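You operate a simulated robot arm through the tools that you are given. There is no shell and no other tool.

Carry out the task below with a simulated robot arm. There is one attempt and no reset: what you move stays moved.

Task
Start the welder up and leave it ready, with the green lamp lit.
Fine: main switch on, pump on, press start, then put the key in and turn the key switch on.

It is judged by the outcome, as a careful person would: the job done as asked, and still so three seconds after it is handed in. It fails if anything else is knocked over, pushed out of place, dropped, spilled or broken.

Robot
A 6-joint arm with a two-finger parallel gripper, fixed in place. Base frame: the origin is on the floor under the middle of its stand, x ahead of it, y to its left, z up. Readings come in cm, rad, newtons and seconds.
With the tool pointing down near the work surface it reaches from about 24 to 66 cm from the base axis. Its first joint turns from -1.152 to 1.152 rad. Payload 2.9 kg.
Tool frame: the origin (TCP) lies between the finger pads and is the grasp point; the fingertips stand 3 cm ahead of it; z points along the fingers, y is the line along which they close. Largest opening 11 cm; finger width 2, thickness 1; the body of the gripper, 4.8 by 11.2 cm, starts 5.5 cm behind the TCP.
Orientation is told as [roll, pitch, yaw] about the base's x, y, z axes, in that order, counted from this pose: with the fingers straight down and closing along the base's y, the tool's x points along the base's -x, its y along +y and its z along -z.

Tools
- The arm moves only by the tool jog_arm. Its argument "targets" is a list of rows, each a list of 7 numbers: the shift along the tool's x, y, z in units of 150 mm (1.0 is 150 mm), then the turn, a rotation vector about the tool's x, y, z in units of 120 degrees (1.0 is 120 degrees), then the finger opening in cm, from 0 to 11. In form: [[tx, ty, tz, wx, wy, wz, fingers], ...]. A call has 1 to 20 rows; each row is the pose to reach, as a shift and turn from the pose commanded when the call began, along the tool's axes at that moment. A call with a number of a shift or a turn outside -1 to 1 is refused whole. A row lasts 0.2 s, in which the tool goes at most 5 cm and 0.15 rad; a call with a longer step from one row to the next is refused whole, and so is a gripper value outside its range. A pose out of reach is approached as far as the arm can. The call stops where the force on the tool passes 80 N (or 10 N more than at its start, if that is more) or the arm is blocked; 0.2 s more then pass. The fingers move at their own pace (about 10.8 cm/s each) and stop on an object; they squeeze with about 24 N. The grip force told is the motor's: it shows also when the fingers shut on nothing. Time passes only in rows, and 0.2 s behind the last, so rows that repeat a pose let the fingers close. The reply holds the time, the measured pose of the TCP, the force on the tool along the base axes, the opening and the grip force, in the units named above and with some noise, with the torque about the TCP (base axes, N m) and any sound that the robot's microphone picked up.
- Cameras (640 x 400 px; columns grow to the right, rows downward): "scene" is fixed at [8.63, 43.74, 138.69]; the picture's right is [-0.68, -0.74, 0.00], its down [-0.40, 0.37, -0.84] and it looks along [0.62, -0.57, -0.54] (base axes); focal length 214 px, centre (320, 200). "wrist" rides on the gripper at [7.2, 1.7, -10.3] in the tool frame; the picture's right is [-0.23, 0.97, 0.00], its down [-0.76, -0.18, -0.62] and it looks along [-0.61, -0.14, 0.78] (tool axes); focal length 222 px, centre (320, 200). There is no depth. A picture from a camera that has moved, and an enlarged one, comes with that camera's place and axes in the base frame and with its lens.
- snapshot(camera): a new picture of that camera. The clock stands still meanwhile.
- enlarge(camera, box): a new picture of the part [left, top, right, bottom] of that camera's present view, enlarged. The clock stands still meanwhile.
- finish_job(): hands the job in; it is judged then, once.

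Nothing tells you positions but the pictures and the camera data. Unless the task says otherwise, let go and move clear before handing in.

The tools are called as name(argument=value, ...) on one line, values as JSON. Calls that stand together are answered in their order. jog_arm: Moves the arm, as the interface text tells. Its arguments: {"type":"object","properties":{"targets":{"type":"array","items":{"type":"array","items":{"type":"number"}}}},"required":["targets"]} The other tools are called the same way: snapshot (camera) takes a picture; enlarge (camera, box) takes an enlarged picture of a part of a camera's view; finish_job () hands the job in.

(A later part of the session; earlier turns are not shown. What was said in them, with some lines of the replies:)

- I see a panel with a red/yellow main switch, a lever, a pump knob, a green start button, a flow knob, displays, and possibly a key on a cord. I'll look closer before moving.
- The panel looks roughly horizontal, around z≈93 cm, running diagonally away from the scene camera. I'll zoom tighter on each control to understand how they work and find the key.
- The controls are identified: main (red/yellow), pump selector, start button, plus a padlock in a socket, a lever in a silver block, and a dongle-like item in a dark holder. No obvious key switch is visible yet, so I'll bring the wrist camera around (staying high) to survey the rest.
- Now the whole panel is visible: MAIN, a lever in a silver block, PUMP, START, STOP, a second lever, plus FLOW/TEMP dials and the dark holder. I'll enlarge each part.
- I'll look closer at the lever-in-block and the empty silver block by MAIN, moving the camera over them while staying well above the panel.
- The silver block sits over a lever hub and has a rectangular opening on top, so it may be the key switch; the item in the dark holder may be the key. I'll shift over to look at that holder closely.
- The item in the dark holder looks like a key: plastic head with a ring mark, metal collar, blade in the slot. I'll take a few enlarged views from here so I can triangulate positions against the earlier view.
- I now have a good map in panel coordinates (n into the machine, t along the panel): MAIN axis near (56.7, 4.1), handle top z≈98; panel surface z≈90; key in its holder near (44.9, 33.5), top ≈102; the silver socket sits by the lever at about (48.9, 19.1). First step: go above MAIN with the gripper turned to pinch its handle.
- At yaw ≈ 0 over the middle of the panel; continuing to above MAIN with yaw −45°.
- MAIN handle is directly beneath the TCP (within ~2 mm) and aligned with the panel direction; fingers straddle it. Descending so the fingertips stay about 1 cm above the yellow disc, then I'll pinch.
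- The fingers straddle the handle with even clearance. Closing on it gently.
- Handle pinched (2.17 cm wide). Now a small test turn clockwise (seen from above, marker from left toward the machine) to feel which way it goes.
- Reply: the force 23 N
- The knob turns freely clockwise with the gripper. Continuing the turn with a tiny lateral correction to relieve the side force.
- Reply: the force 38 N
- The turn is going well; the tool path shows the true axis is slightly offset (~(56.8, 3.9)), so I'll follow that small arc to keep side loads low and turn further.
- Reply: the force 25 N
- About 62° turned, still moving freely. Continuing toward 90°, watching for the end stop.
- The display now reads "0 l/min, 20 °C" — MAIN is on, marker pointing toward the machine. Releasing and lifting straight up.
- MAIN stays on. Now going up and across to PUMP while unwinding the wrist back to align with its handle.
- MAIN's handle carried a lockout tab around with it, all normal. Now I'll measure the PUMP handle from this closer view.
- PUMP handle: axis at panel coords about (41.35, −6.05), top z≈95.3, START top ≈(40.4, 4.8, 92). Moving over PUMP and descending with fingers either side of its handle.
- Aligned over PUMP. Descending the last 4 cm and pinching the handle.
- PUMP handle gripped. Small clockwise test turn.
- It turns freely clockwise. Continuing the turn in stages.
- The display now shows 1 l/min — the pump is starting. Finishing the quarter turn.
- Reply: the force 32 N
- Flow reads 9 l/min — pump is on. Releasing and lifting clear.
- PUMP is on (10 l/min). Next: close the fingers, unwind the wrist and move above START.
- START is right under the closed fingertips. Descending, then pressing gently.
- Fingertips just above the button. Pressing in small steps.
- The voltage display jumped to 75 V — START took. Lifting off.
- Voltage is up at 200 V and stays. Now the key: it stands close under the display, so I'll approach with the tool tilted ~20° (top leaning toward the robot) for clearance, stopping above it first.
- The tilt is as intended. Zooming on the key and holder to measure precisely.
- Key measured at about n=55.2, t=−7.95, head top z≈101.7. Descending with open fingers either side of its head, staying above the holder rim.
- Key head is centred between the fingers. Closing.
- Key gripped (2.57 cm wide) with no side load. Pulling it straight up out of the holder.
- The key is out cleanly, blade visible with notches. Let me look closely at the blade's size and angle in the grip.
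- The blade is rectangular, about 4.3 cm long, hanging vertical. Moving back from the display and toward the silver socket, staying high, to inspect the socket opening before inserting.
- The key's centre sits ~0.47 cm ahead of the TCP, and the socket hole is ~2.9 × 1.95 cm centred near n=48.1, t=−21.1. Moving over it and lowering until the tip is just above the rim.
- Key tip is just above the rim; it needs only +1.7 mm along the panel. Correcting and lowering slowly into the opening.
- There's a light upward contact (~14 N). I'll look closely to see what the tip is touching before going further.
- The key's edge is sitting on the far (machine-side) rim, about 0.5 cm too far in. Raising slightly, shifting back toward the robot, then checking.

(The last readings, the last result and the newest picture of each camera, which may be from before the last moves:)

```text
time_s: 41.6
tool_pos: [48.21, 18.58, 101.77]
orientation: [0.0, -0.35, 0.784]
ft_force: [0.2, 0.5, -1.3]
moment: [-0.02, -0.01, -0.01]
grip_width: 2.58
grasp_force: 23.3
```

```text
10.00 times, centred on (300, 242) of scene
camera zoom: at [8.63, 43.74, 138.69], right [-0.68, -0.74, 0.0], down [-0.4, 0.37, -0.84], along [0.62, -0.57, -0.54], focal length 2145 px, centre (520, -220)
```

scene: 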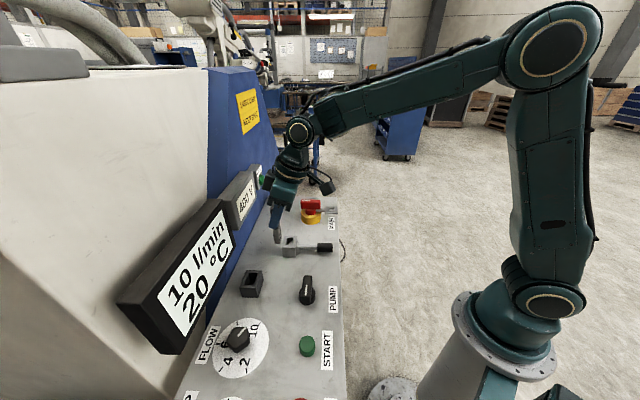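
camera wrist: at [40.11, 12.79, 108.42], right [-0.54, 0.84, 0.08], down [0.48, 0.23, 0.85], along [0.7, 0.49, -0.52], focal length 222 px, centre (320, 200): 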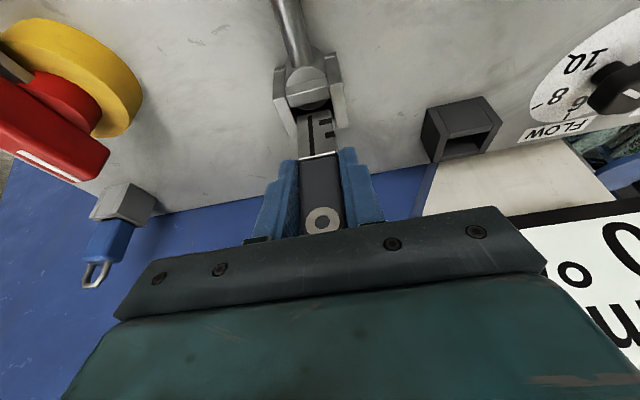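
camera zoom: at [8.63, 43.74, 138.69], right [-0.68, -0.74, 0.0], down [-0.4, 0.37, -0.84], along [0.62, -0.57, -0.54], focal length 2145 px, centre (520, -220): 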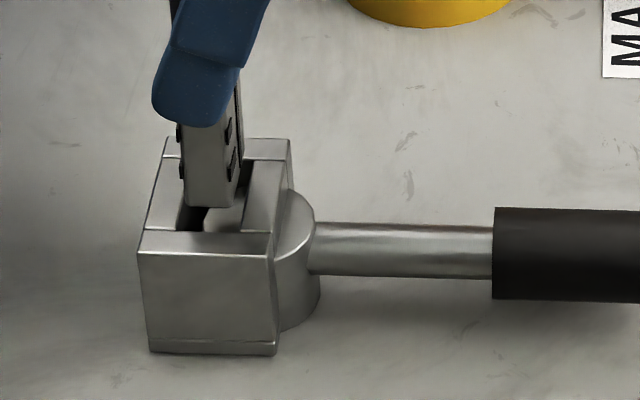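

Now the tip is centred over the opening in both views. Lowering slowly again.

jog_arm(targets=[[0.0, -0.005, 0.0, 0, 0, 0, 1.5], [0.0092, -0.005, 0.025, 0, 0, 0, 1.5], [0.0183, -0.005, 0.05, 0, 0, 0, 1.5], [0.0275, -0.005, 0.075, 0, 0, 0, 1.5], [0.0344, -0.005, 0.0939, 0, 0, 0, 1.5]])

enlarge(camera="wrist", box=[280, 60, 370, 150])

enlarge(camera="scene", box=[280, 222, 320, 262])

```text
time_s: 42.8
tool_pos: [48.36, 18.46, 100.37]
orientation: [-0.001, -0.352, 0.787]
ft_force: [0.1, -0.4, -0.5]
moment: [0.02, -0.01, 0.01]
grip_width: 2.6
grasp_force: 24.5
```

```text
4.44 times, centred on (325, 105) of wrist
camera zoom: at [39.85, 12.33, 107.57], right [-0.54, 0.84, 0.08], down [0.48, 0.23, 0.85], along [0.69, 0.49, -0.53], focal length 987 px, centre (298, 622)
```

zoom: 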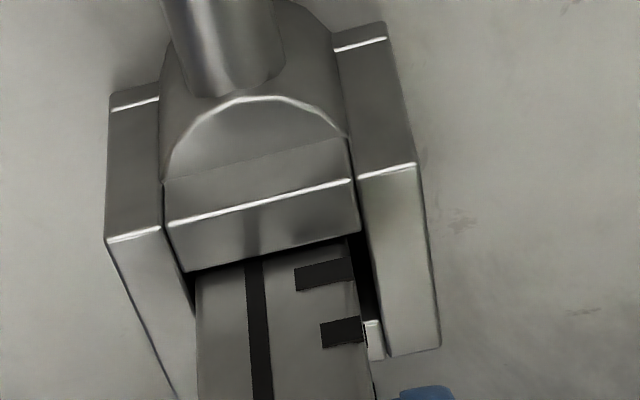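

```text
10.00 times, centred on (300, 242) of scene
camera zoom: at [8.63, 43.74, 138.69], right [-0.68, -0.74, 0.0], down [-0.4, 0.37, -0.84], along [0.62, -0.57, -0.54], focal length 2145 px, centre (520, -220)
```

zoom: 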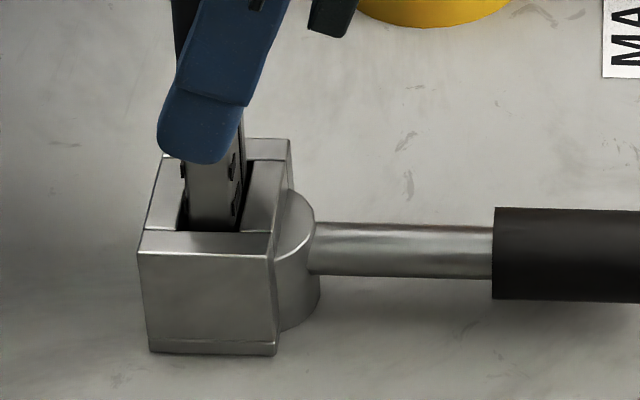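

The blade has entered the opening with no contact force. Continuing down gently.

jog_arm(targets=[[0.0057, 0, 0.0157, 0, 0, 0, 1.5], [0.0115, 0, 0.0313, 0, 0, 0, 1.5], [0.0172, 0, 0.047, 0, 0, 0, 1.5], [0.0229, 0, 0.0626, 0, 0, 0, 1.5]])

enlarge(camera="wrist", box=[280, 60, 370, 150])

enlarge(camera="scene", box=[280, 222, 320, 262])

```text
time_s: 43.8
tool_pos: [48.3, 18.49, 99.26]
orientation: [0.0, -0.351, 0.785]
ft_force: [1.2, 1.3, -1.3]
moment: [0.0, 0.0, 0.01]
grip_width: 2.57
grasp_force: 24.2
```

```text
4.44 times, centred on (325, 105) of wrist
camera zoom: at [39.91, 12.35, 106.57], right [-0.54, 0.84, 0.08], down [0.48, 0.23, 0.85], along [0.69, 0.49, -0.53], focal length 987 px, centre (298, 622)
```

zoom: 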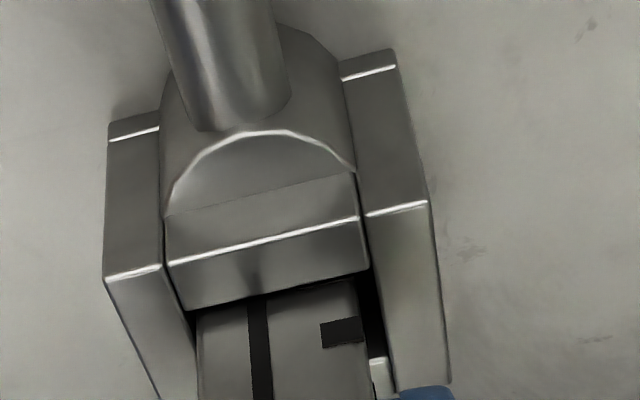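

```text
10.00 times, centred on (300, 242) of scene
camera zoom: at [8.63, 43.74, 138.69], right [-0.68, -0.74, 0.0], down [-0.4, 0.37, -0.84], along [0.62, -0.57, -0.54], focal length 2145 px, centre (520, -220)
```

zoom: 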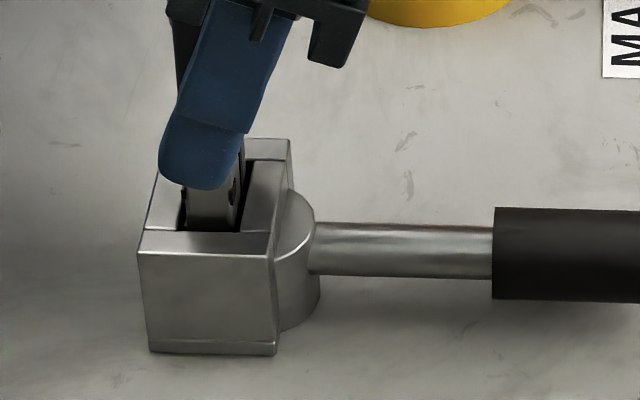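

No contact force and the tip is already past hub level, so the path is clear. Lowering the rest of the way until it seats.

jog_arm(targets=[[0.0046, 0, 0.0125, 0, 0, 0, 1.5], [0.0092, 0, 0.025, 0, 0, 0, 1.5], [0.0138, 0, 0.0376, 0, 0, 0, 1.5], [0.0183, 0, 0.05, 0, 0, 0, 1.5]])

enlarge(camera="scene", box=[280, 222, 320, 262])

enlarge(camera="wrist", box=[270, 60, 380, 220])

```text
time_s: 44.8
tool_pos: [48.4, 18.56, 98.35]
orientation: [0.002, -0.351, 0.786]
ft_force: [-0.4, -0.7, -2.5]
moment: [0.02, 0.02, 0.0]
grip_width: 2.59
grasp_force: 23.8
```

```text
10.00 times, centred on (300, 242) of scene
camera zoom: at [8.63, 43.74, 138.69], right [-0.68, -0.74, 0.0], down [-0.4, 0.37, -0.84], along [0.62, -0.57, -0.54], focal length 2145 px, centre (520, -220)
```

zoom: 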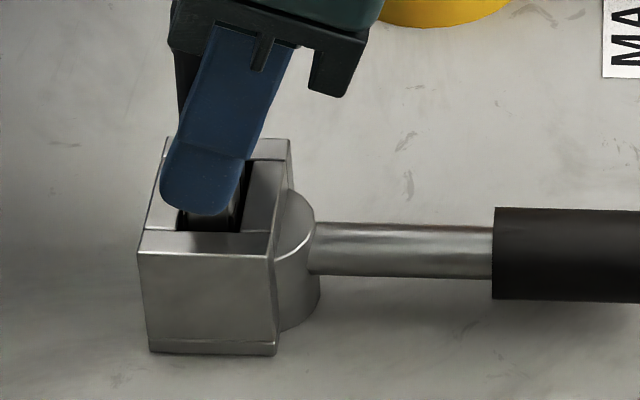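

```text
2.50 times, centred on (325, 140) of wrist
camera zoom: at [39.87, 12.42, 105.68], right [-0.54, 0.84, 0.08], down [0.48, 0.23, 0.85], along [0.69, 0.49, -0.53], focal length 555 px, centre (308, 350)
```

zoom: 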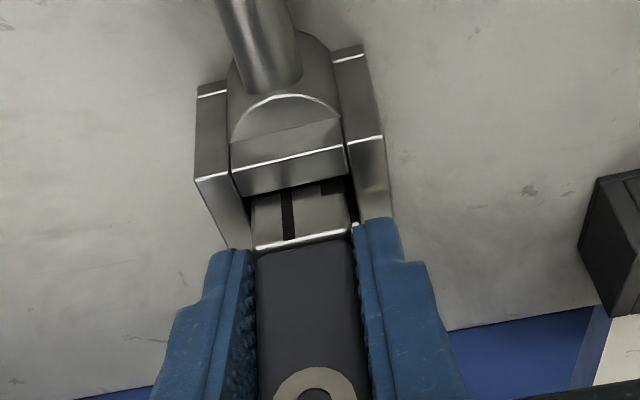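

Nearly seated. A few more millimetres, watching force.

jog_arm(targets=[[0.0029, 0, 0.0078, 0, 0, 0, 1.5], [0.0057, 0, 0.0157, 0, 0, 0, 1.5], [0.0086, 0, 0.0235, 0, 0, 0, 1.5], [0.0115, 0, 0.0313, 0, 0, 0, 1.5]])

enlarge(camera="wrist", box=[270, 60, 380, 220])

snapshot(camera="scene")

```text
time_s: 45.8
tool_pos: [48.53, 18.64, 97.95]
orientation: [-0.001, -0.351, 0.784]
ft_force: [-0.1, 0.5, -1.2]
moment: [0.01, 0.01, -0.01]
grip_width: 2.59
grasp_force: 24.5
```

```text
2.50 times, centred on (325, 140) of wrist
camera zoom: at [39.96, 12.45, 105.19], right [-0.54, 0.84, 0.08], down [0.48, 0.23, 0.85], along [0.69, 0.49, -0.53], focal length 555 px, centre (308, 350)
```

zoom: 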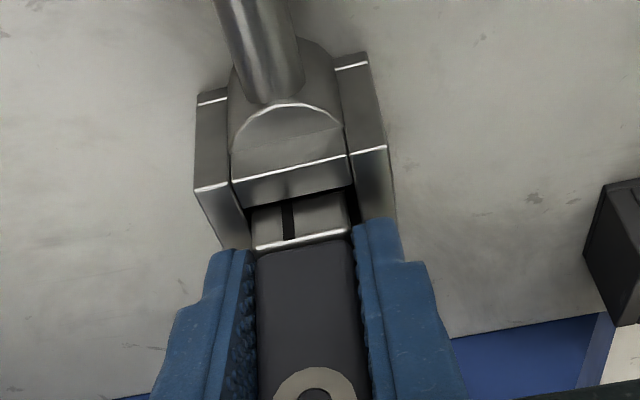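

```text
taken
```

scene: 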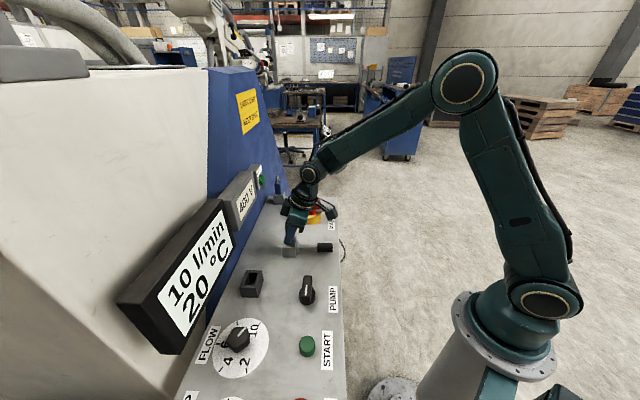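

jog_arm(targets=[[0.0029, 0, 0.0078, 0, 0, 0, 1.5], [0.0057, 0, 0.0157, 0, 0, 0, 1.5], [0.0075, 0, 0.0205, 0, 0, 0, 1.5]])

enlarge(camera="wrist", box=[270, 60, 380, 220])

enlarge(camera="scene", box=[270, 212, 330, 262])

```text
time_s: 46.6
tool_pos: [48.28, 18.59, 97.69]
orientation: [0.0, -0.352, 0.783]
ft_force: [-0.5, -2.4, 4.2]
moment: [-0.13, 0.08, -0.02]
grip_width: 2.56
grasp_force: 23.7
```

```text
2.50 times, centred on (325, 140) of wrist
camera zoom: at [39.85, 12.45, 104.95], right [-0.54, 0.84, 0.08], down [0.48, 0.23, 0.85], along [0.69, 0.49, -0.53], focal length 555 px, centre (308, 350)
```

zoom: 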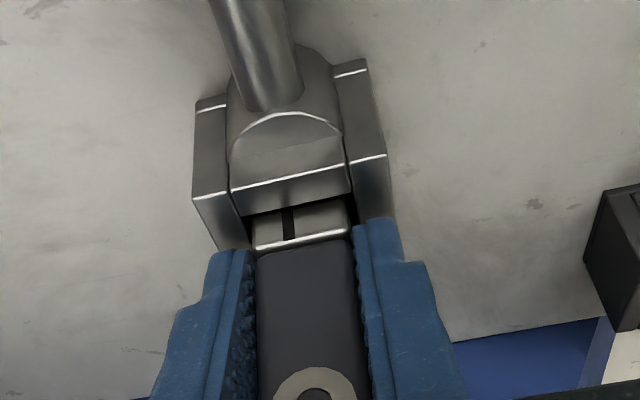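

```text
8.00 times, centred on (300, 237) of scene
camera zoom: at [8.62, 43.73, 138.7], right [-0.68, -0.74, 0.0], down [-0.4, 0.37, -0.84], along [0.62, -0.57, -0.54], focal length 1716 px, centre (480, -96)
```

zoom: 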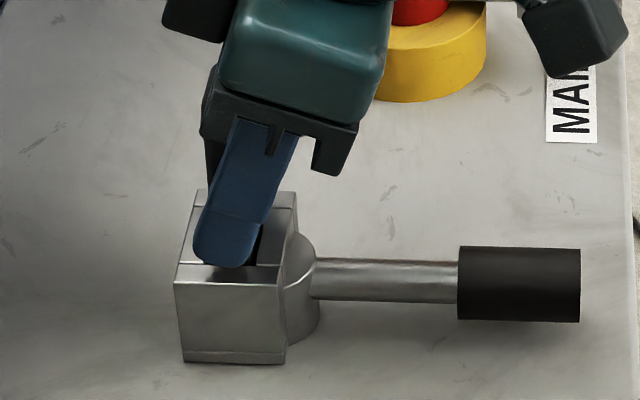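

Light contact (4 N): the key has seated. Opening the fingers and rising straight up.

jog_arm(targets=[[0, 0, 0, 0, 0, 0, 3.5], [0, 0, 0, 0, 0, 0, 5], [-0.023, 0, -0.0626, 0, 0, 0, 5], [-0.069, 0, -0.188, 0, 0, 0, 5], [-0.126, 0, -0.344, 0, 0, 0, 5], [-0.183, 0, -0.5, 0, 0, 0, 5], [-0.24, 0, -0.657, 0, 0, 0, 5]])

snapshot(camera="wrist")

snapshot(camera="scene")

enlarge(camera="scene", box=[260, 202, 350, 272])

```text
time_s: 48.2
tool_pos: [48.05, 18.43, 107.93]
orientation: [0.0, -0.35, 0.783]
ft_force: [0.3, 0.1, -0.6]
moment: [0.03, 0.02, 0.02]
grip_width: 5.01
grasp_force: 0.0
```

```text
taken
camera wrist: at [39.75, 12.28, 115.27], right [-0.54, 0.84, 0.08], down [0.48, 0.23, 0.85], along [0.69, 0.49, -0.53], focal length 222 px, centre (320, 200)
```

wrist: 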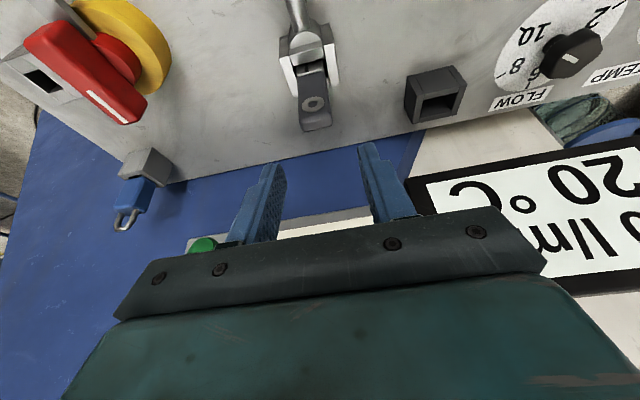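

```text
taken
```

scene: 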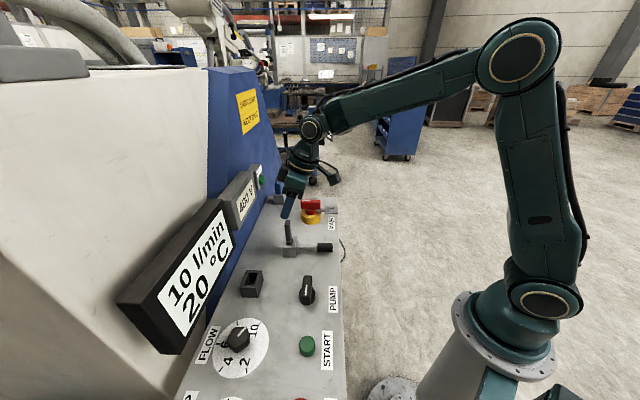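

```text
5.71 times, centred on (305, 237) of scene
camera zoom: at [8.63, 43.74, 138.7], right [-0.68, -0.74, 0.0], down [-0.4, 0.37, -0.84], along [0.62, -0.57, -0.54], focal length 1226 px, centre (406, -11)
```

zoom: 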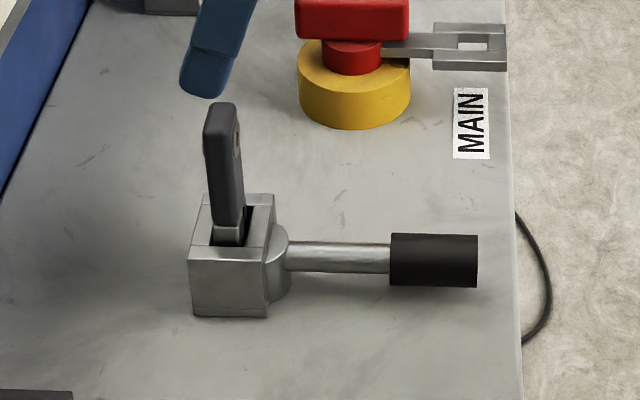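

The key stands upright in the socket. Next: the lever. I'll untilt the tool and move above its black handle to look before gripping it.

jog_arm(targets=[[0.147, -0.002, -0.054, 0, 0.0417, 0, 5], [0.294, -0.004, -0.108, 0, 0.0833, 0, 5], [0.441, -0.006, -0.162, 0, 0.125, 0, 5], [0.588, -0.007, -0.2156, 0, 0.1667, 0, 5], [0.588, -0.007, -0.2156, 0, 0.1667, 0, 5]])

snapshot(camera="wrist")

enlarge(camera="wrist", box=[270, 30, 380, 180])

enlarge(camera="scene", box=[260, 202, 350, 272])

```text
time_s: 49.4
tool_pos: [41.9, 11.69, 108.05]
orientation: [-0.001, 0.0, 0.784]
ft_force: [-0.5, -0.4, -0.2]
moment: [0.03, 0.01, -0.02]
grip_width: 5.0
grasp_force: 0.1
```

```text
taken
camera wrist: at [35.56, 7.78, 118.43], right [-0.53, 0.85, 0.0], down [0.66, 0.41, 0.62], along [0.53, 0.33, -0.78], focal length 222 px, centre (320, 200)
```

wrist: 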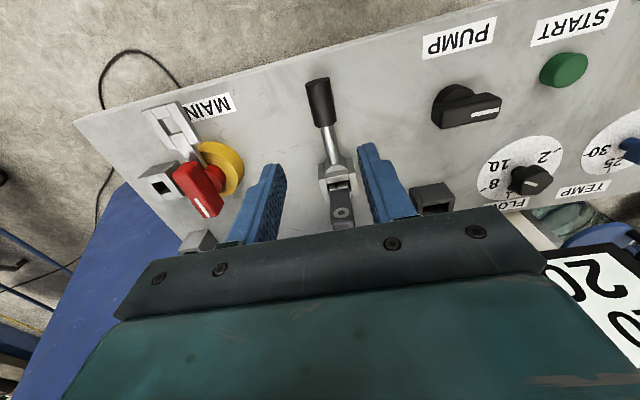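

```text
2.67 times, centred on (325, 105) of wrist
camera zoom: at [35.56, 7.78, 118.43], right [-0.53, 0.85, 0.0], down [0.66, 0.41, 0.62], along [0.53, 0.33, -0.78], focal length 592 px, centre (307, 453)
```

zoom: 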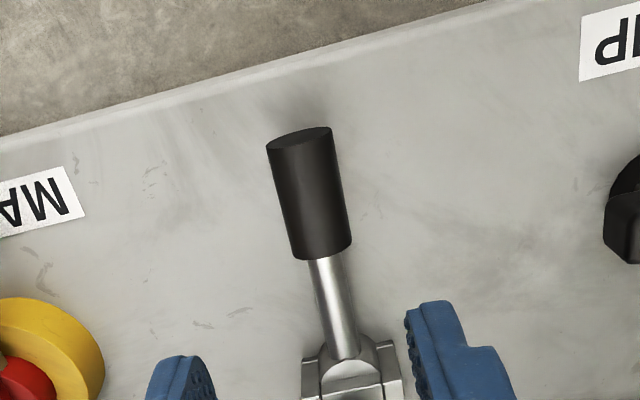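

```text
5.71 times, centred on (305, 237) of scene
camera zoom: at [8.63, 43.74, 138.69], right [-0.68, -0.74, 0.0], down [-0.4, 0.37, -0.84], along [0.62, -0.57, -0.54], focal length 1226 px, centre (406, -11)
```

zoom: 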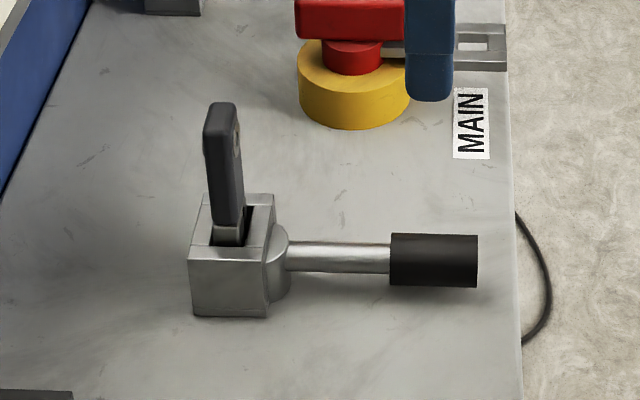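

Handle: axis along n at t≈−21.05, n from 35.2 to 39.9, centre z≈92.2, about 2.4 cm thick. Descending with fingers either side of it, tips staying ~1 cm above the panel.

jog_arm(targets=[[0.02, 0.018, 0.25, 0, 0, 0, 5], [0.02, 0.018, 0.5, 0, 0, 0, 5], [0.02, 0.018, 0.72, 0, 0, 0, 5], [0.02, 0.018, 0.86, 0, 0, 0, 5], [0.02, 0.018, 0.917, 0, 0, 0, 5], [0.02, 0.018, 0.917, 0, 0, 0, 5]])

snapshot(camera="wrist")

enlarge(camera="scene", box=[260, 182, 360, 272])

```text
time_s: 50.8
tool_pos: [41.6, 11.82, 94.26]
orientation: [0.001, 0.001, 0.785]
ft_force: [-0.6, -0.9, -0.4]
moment: [0.01, 0.02, 0.04]
grip_width: 5.01
grasp_force: 0.1
```

```text
taken
camera wrist: at [35.22, 7.91, 104.68], right [-0.53, 0.85, 0.0], down [0.66, 0.41, 0.62], along [0.53, 0.33, -0.78], focal length 222 px, centre (320, 200)
```

wrist: 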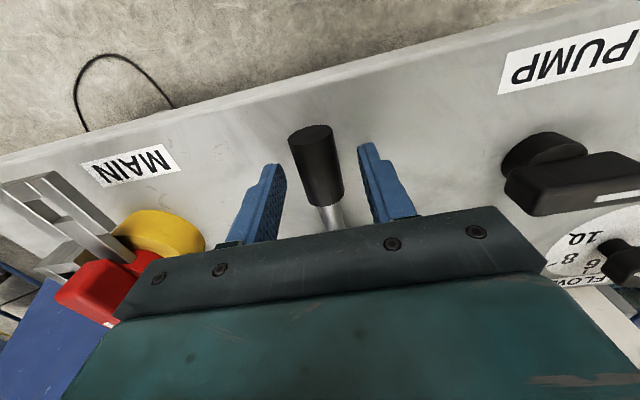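

```text
4.44 times, centred on (310, 227) of scene
camera zoom: at [8.63, 43.74, 138.69], right [-0.68, -0.74, 0.0], down [-0.4, 0.37, -0.84], along [0.62, -0.57, -0.54], focal length 953 px, centre (364, 80)
```

zoom: 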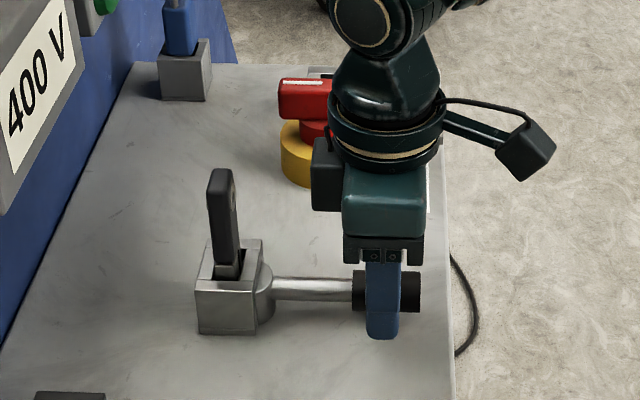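

Fingers straddle the black handle. Closing on it.

jog_arm(targets=[[0, 0, 0, 0, 0, 0, 1.5], [0, 0, 0, 0, 0, 0, 1.5], [0, 0, 0, 0, 0, 0, 1.5]])

```text
time_s: 51.6
tool_pos: [41.51, 11.8, 94.2]
orientation: [0.001, -0.002, 0.785]
ft_force: [2.7, -3.6, -2.8]
moment: [0.03, -0.24, -0.07]
grip_width: 2.65
grasp_force: 44.6
```

Handle gripped. A small clockwise test swing (toward PUMP side), following an arc about the hub.

jog_arm(targets=[[-0.0008, 0.031, 0, 0, 0, 0.0239, 1.5], [-0.0031, 0.0619, 0, 0, 0, 0.0477, 1.5]])

snapshot(camera="wrist")

enlarge(camera="scene", box=[260, 182, 360, 272])

```text
time_s: 52.2
tool_pos: [41.32, 12.16, 94.3]
orientation: [-0.013, -0.007, 0.672]
ft_force: [41.0, -31.9, -24.8]
moment: [-0.34, -0.9, 1.2]
grip_width: 2.81
grasp_force: 44.6
```

```text
taken
camera wrist: at [34.55, 8.94, 104.65], right [-0.43, 0.9, -0.01], down [0.7, 0.34, 0.63], along [0.57, 0.26, -0.78], focal length 222 px, centre (320, 200)
```

wrist: 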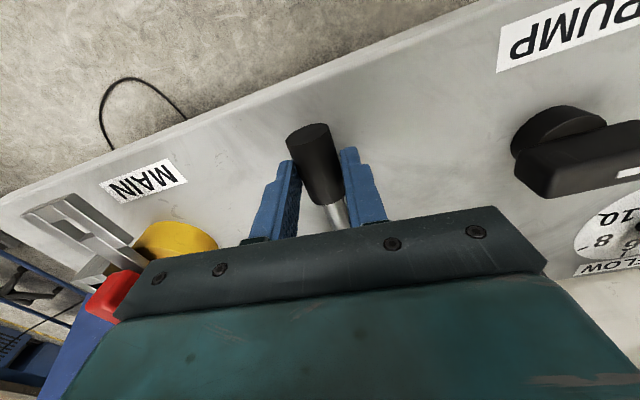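

```text
4.44 times, centred on (310, 227) of scene
camera zoom: at [8.77, 43.66, 138.71], right [-0.68, -0.74, 0.0], down [-0.4, 0.37, -0.84], along [0.62, -0.57, -0.54], focal length 953 px, centre (364, 80)
```

zoom: 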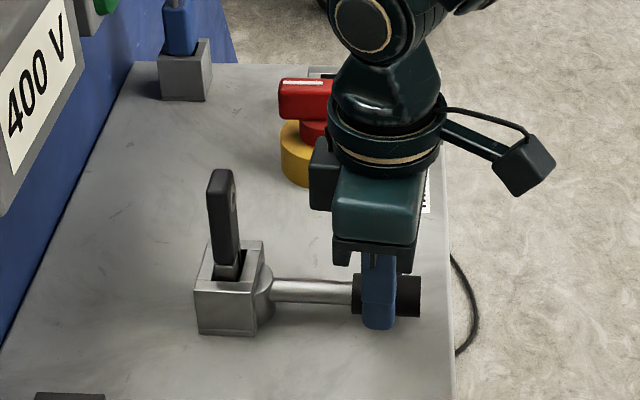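

Clockwise is blocked (about 50 N, lever did not move) — that's a stop. Returning to neutral, then trying counter-clockwise gently.

jog_arm(targets=[[-0.0008, -0.031, 0, 0, 0, -0.0239, 1.5], [-0.0031, -0.0619, 0, 0, 0, -0.0477, 1.5], [-0.0031, -0.0619, 0, 0, 0, -0.0477, 1.5]])

```text
time_s: 53.0
tool_pos: [41.4, 11.85, 94.4]
orientation: [-0.001, -0.003, 0.784]
ft_force: [13.0, -10.5, -6.2]
moment: [0.01, -0.74, -0.34]
grip_width: 2.67
grasp_force: 44.9
```

jog_arm(targets=[[-0.0008, -0.031, 0, 0, 0, -0.0239, 1.5], [-0.0031, -0.0619, 0, 0, 0, -0.0477, 1.5]])

enlarge(camera="scene", box=[260, 182, 360, 272])

```text
time_s: 53.6
tool_pos: [42.04, 11.14, 94.41]
orientation: [0.001, 0.0, 0.887]
ft_force: [4.2, -8.5, 8.2]
moment: [-0.34, -0.03, -0.92]
grip_width: 2.67
grasp_force: 45.3
```

```text
4.44 times, centred on (310, 227) of scene
camera zoom: at [8.63, 43.72, 138.7], right [-0.68, -0.74, 0.0], down [-0.4, 0.37, -0.84], along [0.62, -0.57, -0.54], focal length 953 px, centre (364, 80)
```

zoom: 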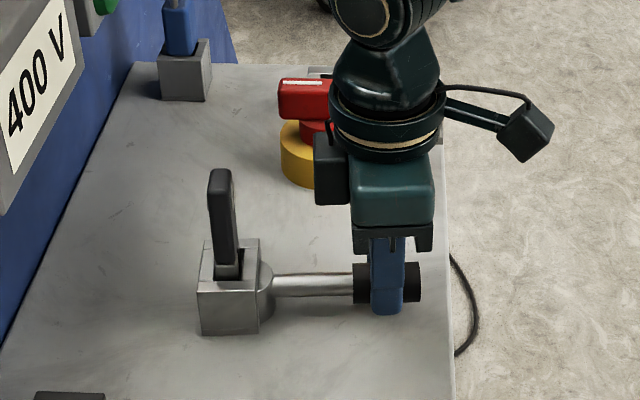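

It moves counter-clockwise, and the socket with the key turns with the lever — so this is the key switch. Continuing on the arc in stages.

jog_arm(targets=[[-0.0032, -0.0632, 0, 0, 0, -0.0478, 1.5], [-0.0126, -0.1258, 0, 0, 0, -0.0955, 1.5], [-0.0283, -0.1872, 0, 0, 0, -0.1433, 1.5]])

enlarge(camera="scene", box=[260, 182, 360, 272])

snapshot(camera="wrist")

```text
time_s: 54.4
tool_pos: [44.66, 9.61, 94.42]
orientation: [-0.003, -0.001, 1.182]
ft_force: [-0.9, -19.8, 19.7]
moment: [-0.33, -0.07, -0.78]
grip_width: 2.67
grasp_force: 44.7
```

```text
4.44 times, centred on (310, 227) of scene
camera zoom: at [8.6, 43.68, 138.72], right [-0.68, -0.74, 0.0], down [-0.4, 0.37, -0.84], along [0.62, -0.57, -0.54], focal length 953 px, centre (364, 80)
```

zoom: 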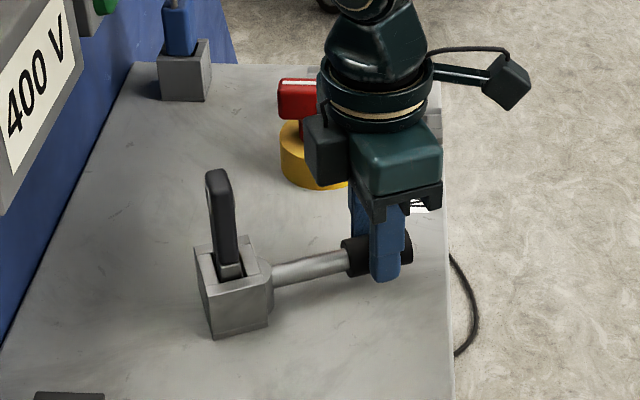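

```text
taken
camera wrist: at [40.37, 3.56, 104.77], right [-0.81, 0.58, 0.0], down [0.45, 0.64, 0.62], along [0.36, 0.51, -0.78], focal length 222 px, centre (320, 200)
```

wrist: 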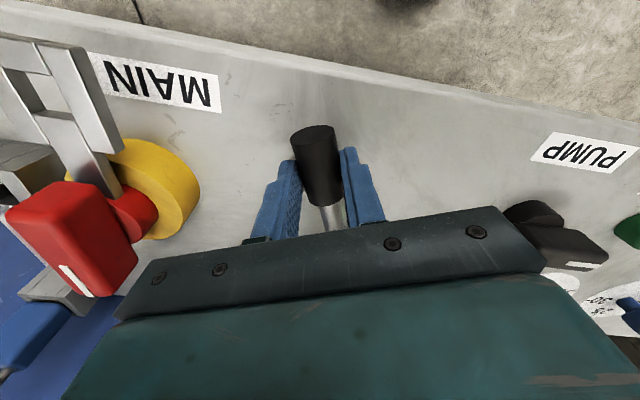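

Turning well (~23°). Slight outward force indicates the real radius is ~9.6 cm; adjusting and continuing.

jog_arm(targets=[[0.0087, -0.077, 0, 0, 0, -0.0573, 1.5], [-0.0052, -0.1529, 0, 0, 0, -0.1146, 1.5], [-0.0279, -0.2266, 0, 0, 0, -0.1719, 1.5], [-0.0594, -0.2971, 0, 0, 0, -0.2292, 1.5], [-0.0991, -0.3632, 0, 0, 0, -0.2865, 1.5]])

snapshot(camera="scene")

snapshot(camera="wrist")

```text
time_s: 55.6
tool_pos: [50.11, 8.92, 94.38]
orientation: [0.0, 0.001, 1.78]
ft_force: [13.9, -20.4, 5.1]
moment: [0.14, -0.28, -1.17]
grip_width: 2.81
grasp_force: 44.9
```

```text
taken
```

scene: 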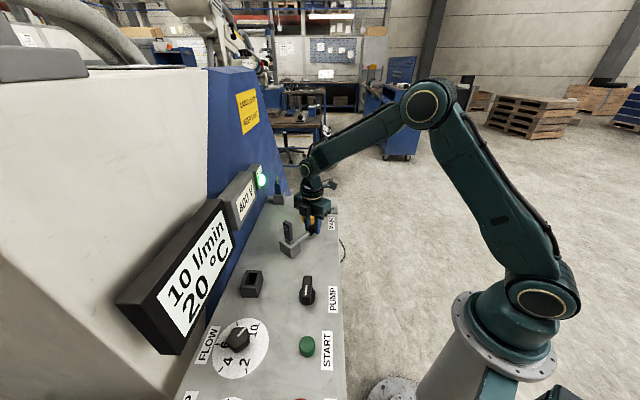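

```text
taken
camera wrist: at [49.98, 1.49, 104.74], right [-1.0, 0.02, 0.0], down [0.02, 0.78, 0.62], along [0.01, 0.62, -0.78], focal length 222 px, centre (320, 200)
```

wrist: 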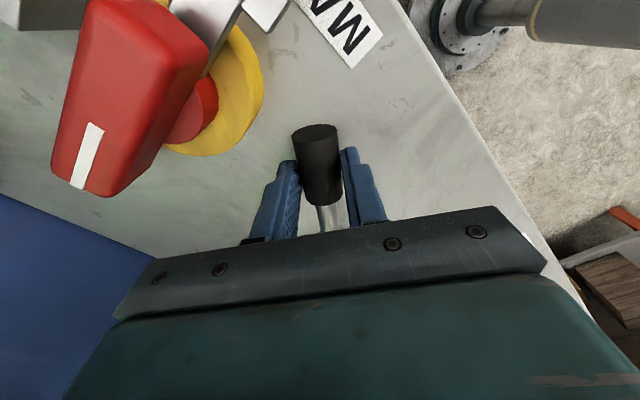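

The green READY lamp is now lit. I'll continue the turn a bit to bring the switch fully to its position, watching for the end stop.

jog_arm(targets=[[0.0053, -0.0778, 0, 0, 0, -0.05, 1.5], [-0.0087, -0.1545, 0, 0, 0, -0.105, 1.5]])

snapshot(camera="scene")

enlarge(camera="scene", box=[240, 162, 360, 272])

```text
time_s: 56.2
tool_pos: [51.73, 9.37, 94.3]
orientation: [0.019, -0.003, 2.001]
ft_force: [-33.0, -26.2, 27.1]
moment: [-0.79, 0.84, -0.96]
grip_width: 2.98
grasp_force: 45.5
```

```text
taken
```

scene: 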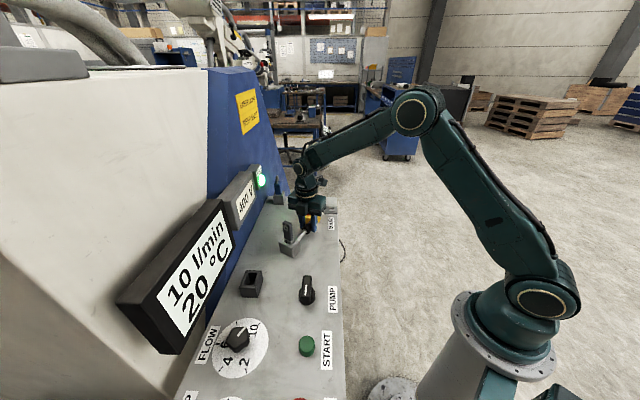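

```text
3.64 times, centred on (300, 217) of scene
camera zoom: at [8.5, 43.66, 138.73], right [-0.68, -0.74, 0.0], down [-0.4, 0.37, -0.84], along [0.62, -0.57, -0.54], focal length 780 px, centre (393, 138)
```

zoom: 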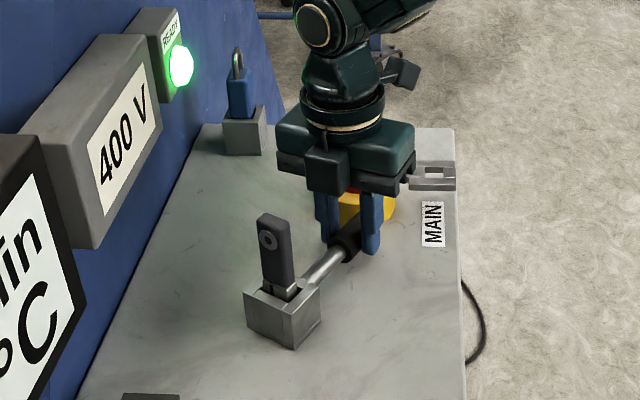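

The switch is against its end stop (≈60–65°), lamp lit. Easing off the push slightly, then releasing.

jog_arm(targets=[[-0.001, 0.03, 0, 0, 0, 0.02, 1.5], [-0.002, 0.055, 0, 0, 0, 0.04, 1.5], [-0.002, 0.055, 0, 0, 0, 0.04, 1.5]])

enlarge(camera="scene", box=[240, 162, 360, 272])

snapshot(camera="wrist")

```text
time_s: 57.0
tool_pos: [51.49, 9.4, 94.25]
orientation: [0.0, -0.001, 1.921]
ft_force: [-10.9, -6.6, 0.5]
moment: [-0.73, 0.18, -0.85]
grip_width: 2.79
grasp_force: 44.8
```

```text
3.64 times, centred on (300, 217) of scene
camera zoom: at [8.6, 43.73, 138.7], right [-0.68, -0.74, 0.0], down [-0.4, 0.37, -0.84], along [0.62, -0.57, -0.54], focal length 780 px, centre (393, 138)
```

zoom: 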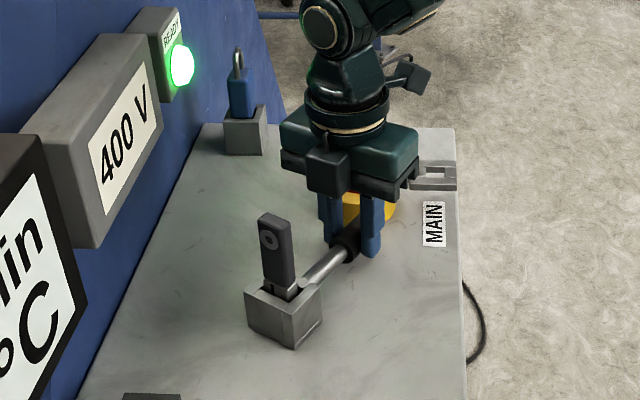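

```text
taken
camera wrist: at [52.45, 2.03, 104.59], right [-0.99, -0.12, 0.0], down [-0.09, 0.78, 0.62], along [-0.08, 0.62, -0.78], focal length 222 px, centre (320, 200)
```

wrist: 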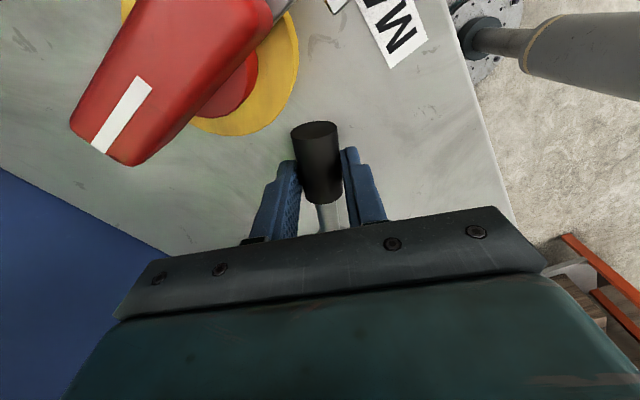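

Load relaxed; lamp still lit. Opening and lifting straight up.

jog_arm(targets=[[0, 0, 0, 0, 0, 0, 3.5], [0, 0, 0, 0, 0, 0, 5], [0, 0, -0.1, 0, 0, 0, 5], [0, 0, -0.3, 0, 0, 0, 5], [0, 0, -0.55, 0, 0, 0, 5], [0, 0, -0.8, 0, 0, 0, 5]])

snapshot(camera="scene")

enlarge(camera="scene", box=[240, 162, 360, 272])

```text
time_s: 58.4
tool_pos: [51.64, 9.47, 106.3]
orientation: [-0.002, -0.002, 1.922]
ft_force: [-0.6, -0.1, -0.1]
moment: [-0.04, -0.01, -0.02]
grip_width: 5.02
grasp_force: 0.0
```

```text
taken
```

scene: 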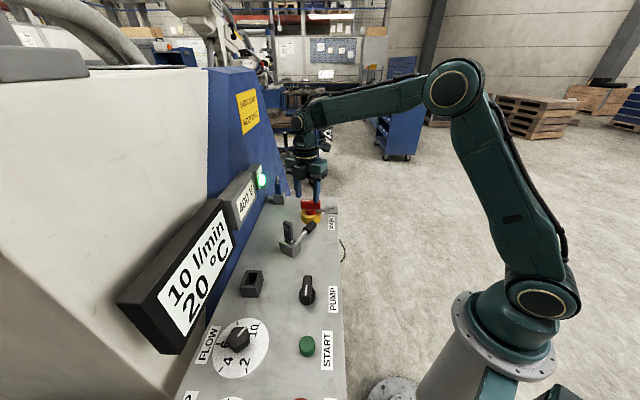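

```text
3.64 times, centred on (300, 217) of scene
camera zoom: at [8.63, 43.74, 138.69], right [-0.68, -0.74, 0.0], down [-0.4, 0.37, -0.84], along [0.62, -0.57, -0.54], focal length 780 px, centre (393, 138)
```

zoom: 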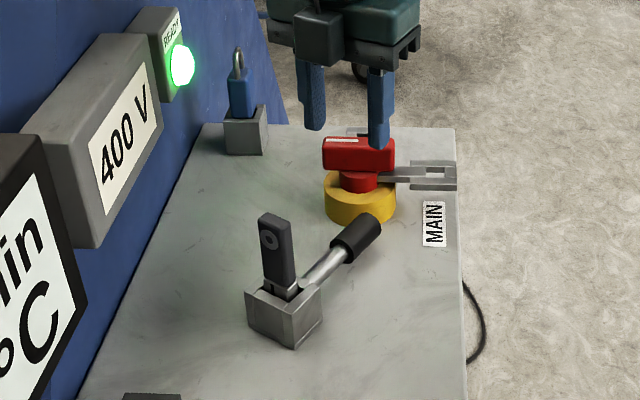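

Lamp lit, key upright in the switched position, all displays normal. Moving the arm well clear upward and waiting a few seconds to confirm it stays.

jog_arm(targets=[[0, 0, -0.25, 0, 0, 0, 5], [0, 0, -0.5, 0, 0, 0, 5], [0, 0, -0.75, 0, 0, 0, 5], [0, 0, -1.0, 0, 0, 0, 5], [0, 0, -1.0, 0, 0, 0, 5], [0, 0, -1.0, 0, 0, 0, 5], [0, 0, -1.0, 0, 0, 0, 5], [0, 0, -1.0, 0, 0, 0, 5], [0, 0, -1.0, 0, 0, 0, 5], [0, 0, -1.0, 0, 0, 0, 5], [0, 0, -1.0, 0, 0, 0, 5], [0, 0, -1.0, 0, 0, 0, 5], [0, 0, -1.0, 0, 0, 0, 5], [0, 0, -1.0, 0, 0, 0, 5], [0, 0, -1.0, 0, 0, 0, 5], [0, 0, -1.0, 0, 0, 0, 5], [0, 0, -1.0, 0, 0, 0, 5], [0, 0, -1.0, 0, 0, 0, 5]])

snapshot(camera="scene")

enlarge(camera="scene", box=[220, 162, 360, 272])

enlarge(camera="scene", box=[110, 190, 350, 400])

snapshot(camera="wrist")

```text
time_s: 62.2
tool_pos: [51.3, 9.21, 121.35]
orientation: [-0.002, -0.002, 1.92]
ft_force: [-0.3, 0.6, -0.6]
moment: [-0.03, 0.03, 0.02]
grip_width: 5.0
grasp_force: 0.1
```

```text
taken
```

scene: 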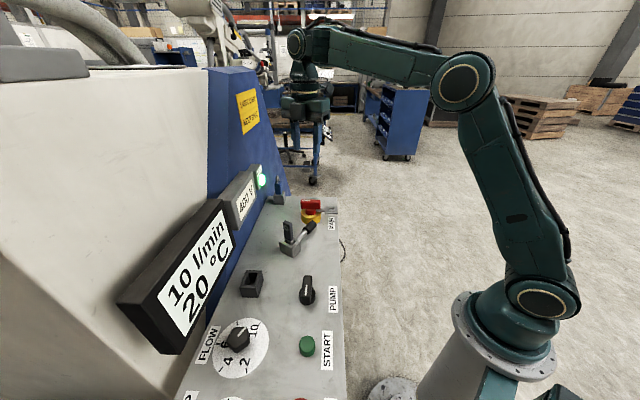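

```text
3.64 times, centred on (290, 217) of scene
camera zoom: at [8.63, 43.74, 138.69], right [-0.68, -0.74, 0.0], down [-0.4, 0.37, -0.84], along [0.62, -0.57, -0.54], focal length 780 px, centre (429, 138)
```

zoom: 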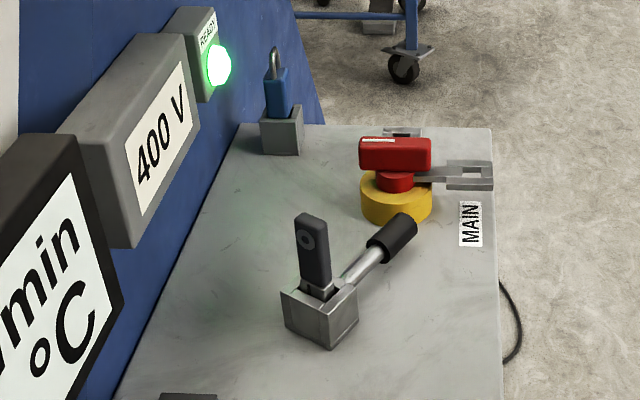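

```text
1.90 times, centred on (230, 295) of scene
camera zoom: at [8.63, 43.74, 138.69], right [-0.68, -0.74, 0.0], down [-0.4, 0.37, -0.84], along [0.62, -0.57, -0.54], focal length 408 px, centre (491, 19)
```

zoom: 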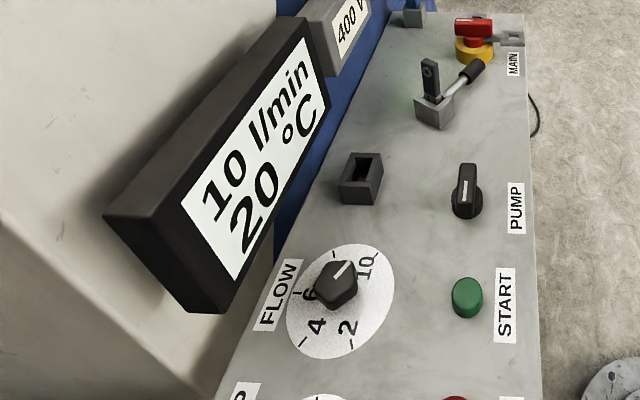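

```text
taken
camera wrist: at [52.35, 1.83, 131.81], right [-0.99, -0.12, 0.0], down [-0.09, 0.78, 0.62], along [-0.07, 0.62, -0.78], focal length 222 px, centre (320, 200)
```

wrist: 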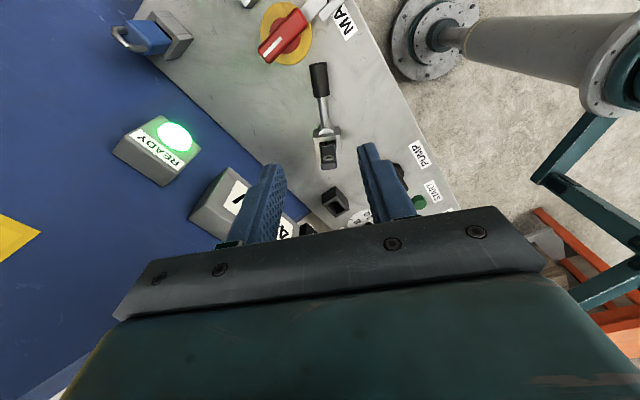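

The green READY lamp has stayed lit for about four seconds with the arm clear. MAIN and PUMP are on, the displays read 400 V, 10 l/min and 20 °C, and the key is in the key switch, which is turned on. Nothing else has moved, so I'm handing the job in.

finish_job()

```text
The job is handed in.
```

The welder is started up and ready. The green READY lamp is lit, and it stayed lit for about four seconds with the arm clear before I handed the job in.

- **Main switch:** on, turned a quarter turn clockwise.
- **Pump:** on, with the display reading 10 l/min and 20 °C.
- **Start:** pressed; the voltage climbed to 400 V and held.
- **Key switch:** the key is in the silver socket and the lever is turned counter-clockwise to its stop.

On the first attempt to insert it, the key touched the socket rim and slid slightly in the grip; I realigned it and it seated. The lever did not move when I tested it clockwise, so I turned it the other way.

In the final views the padlock, the FLOW dial and the empty key holder were still in place.
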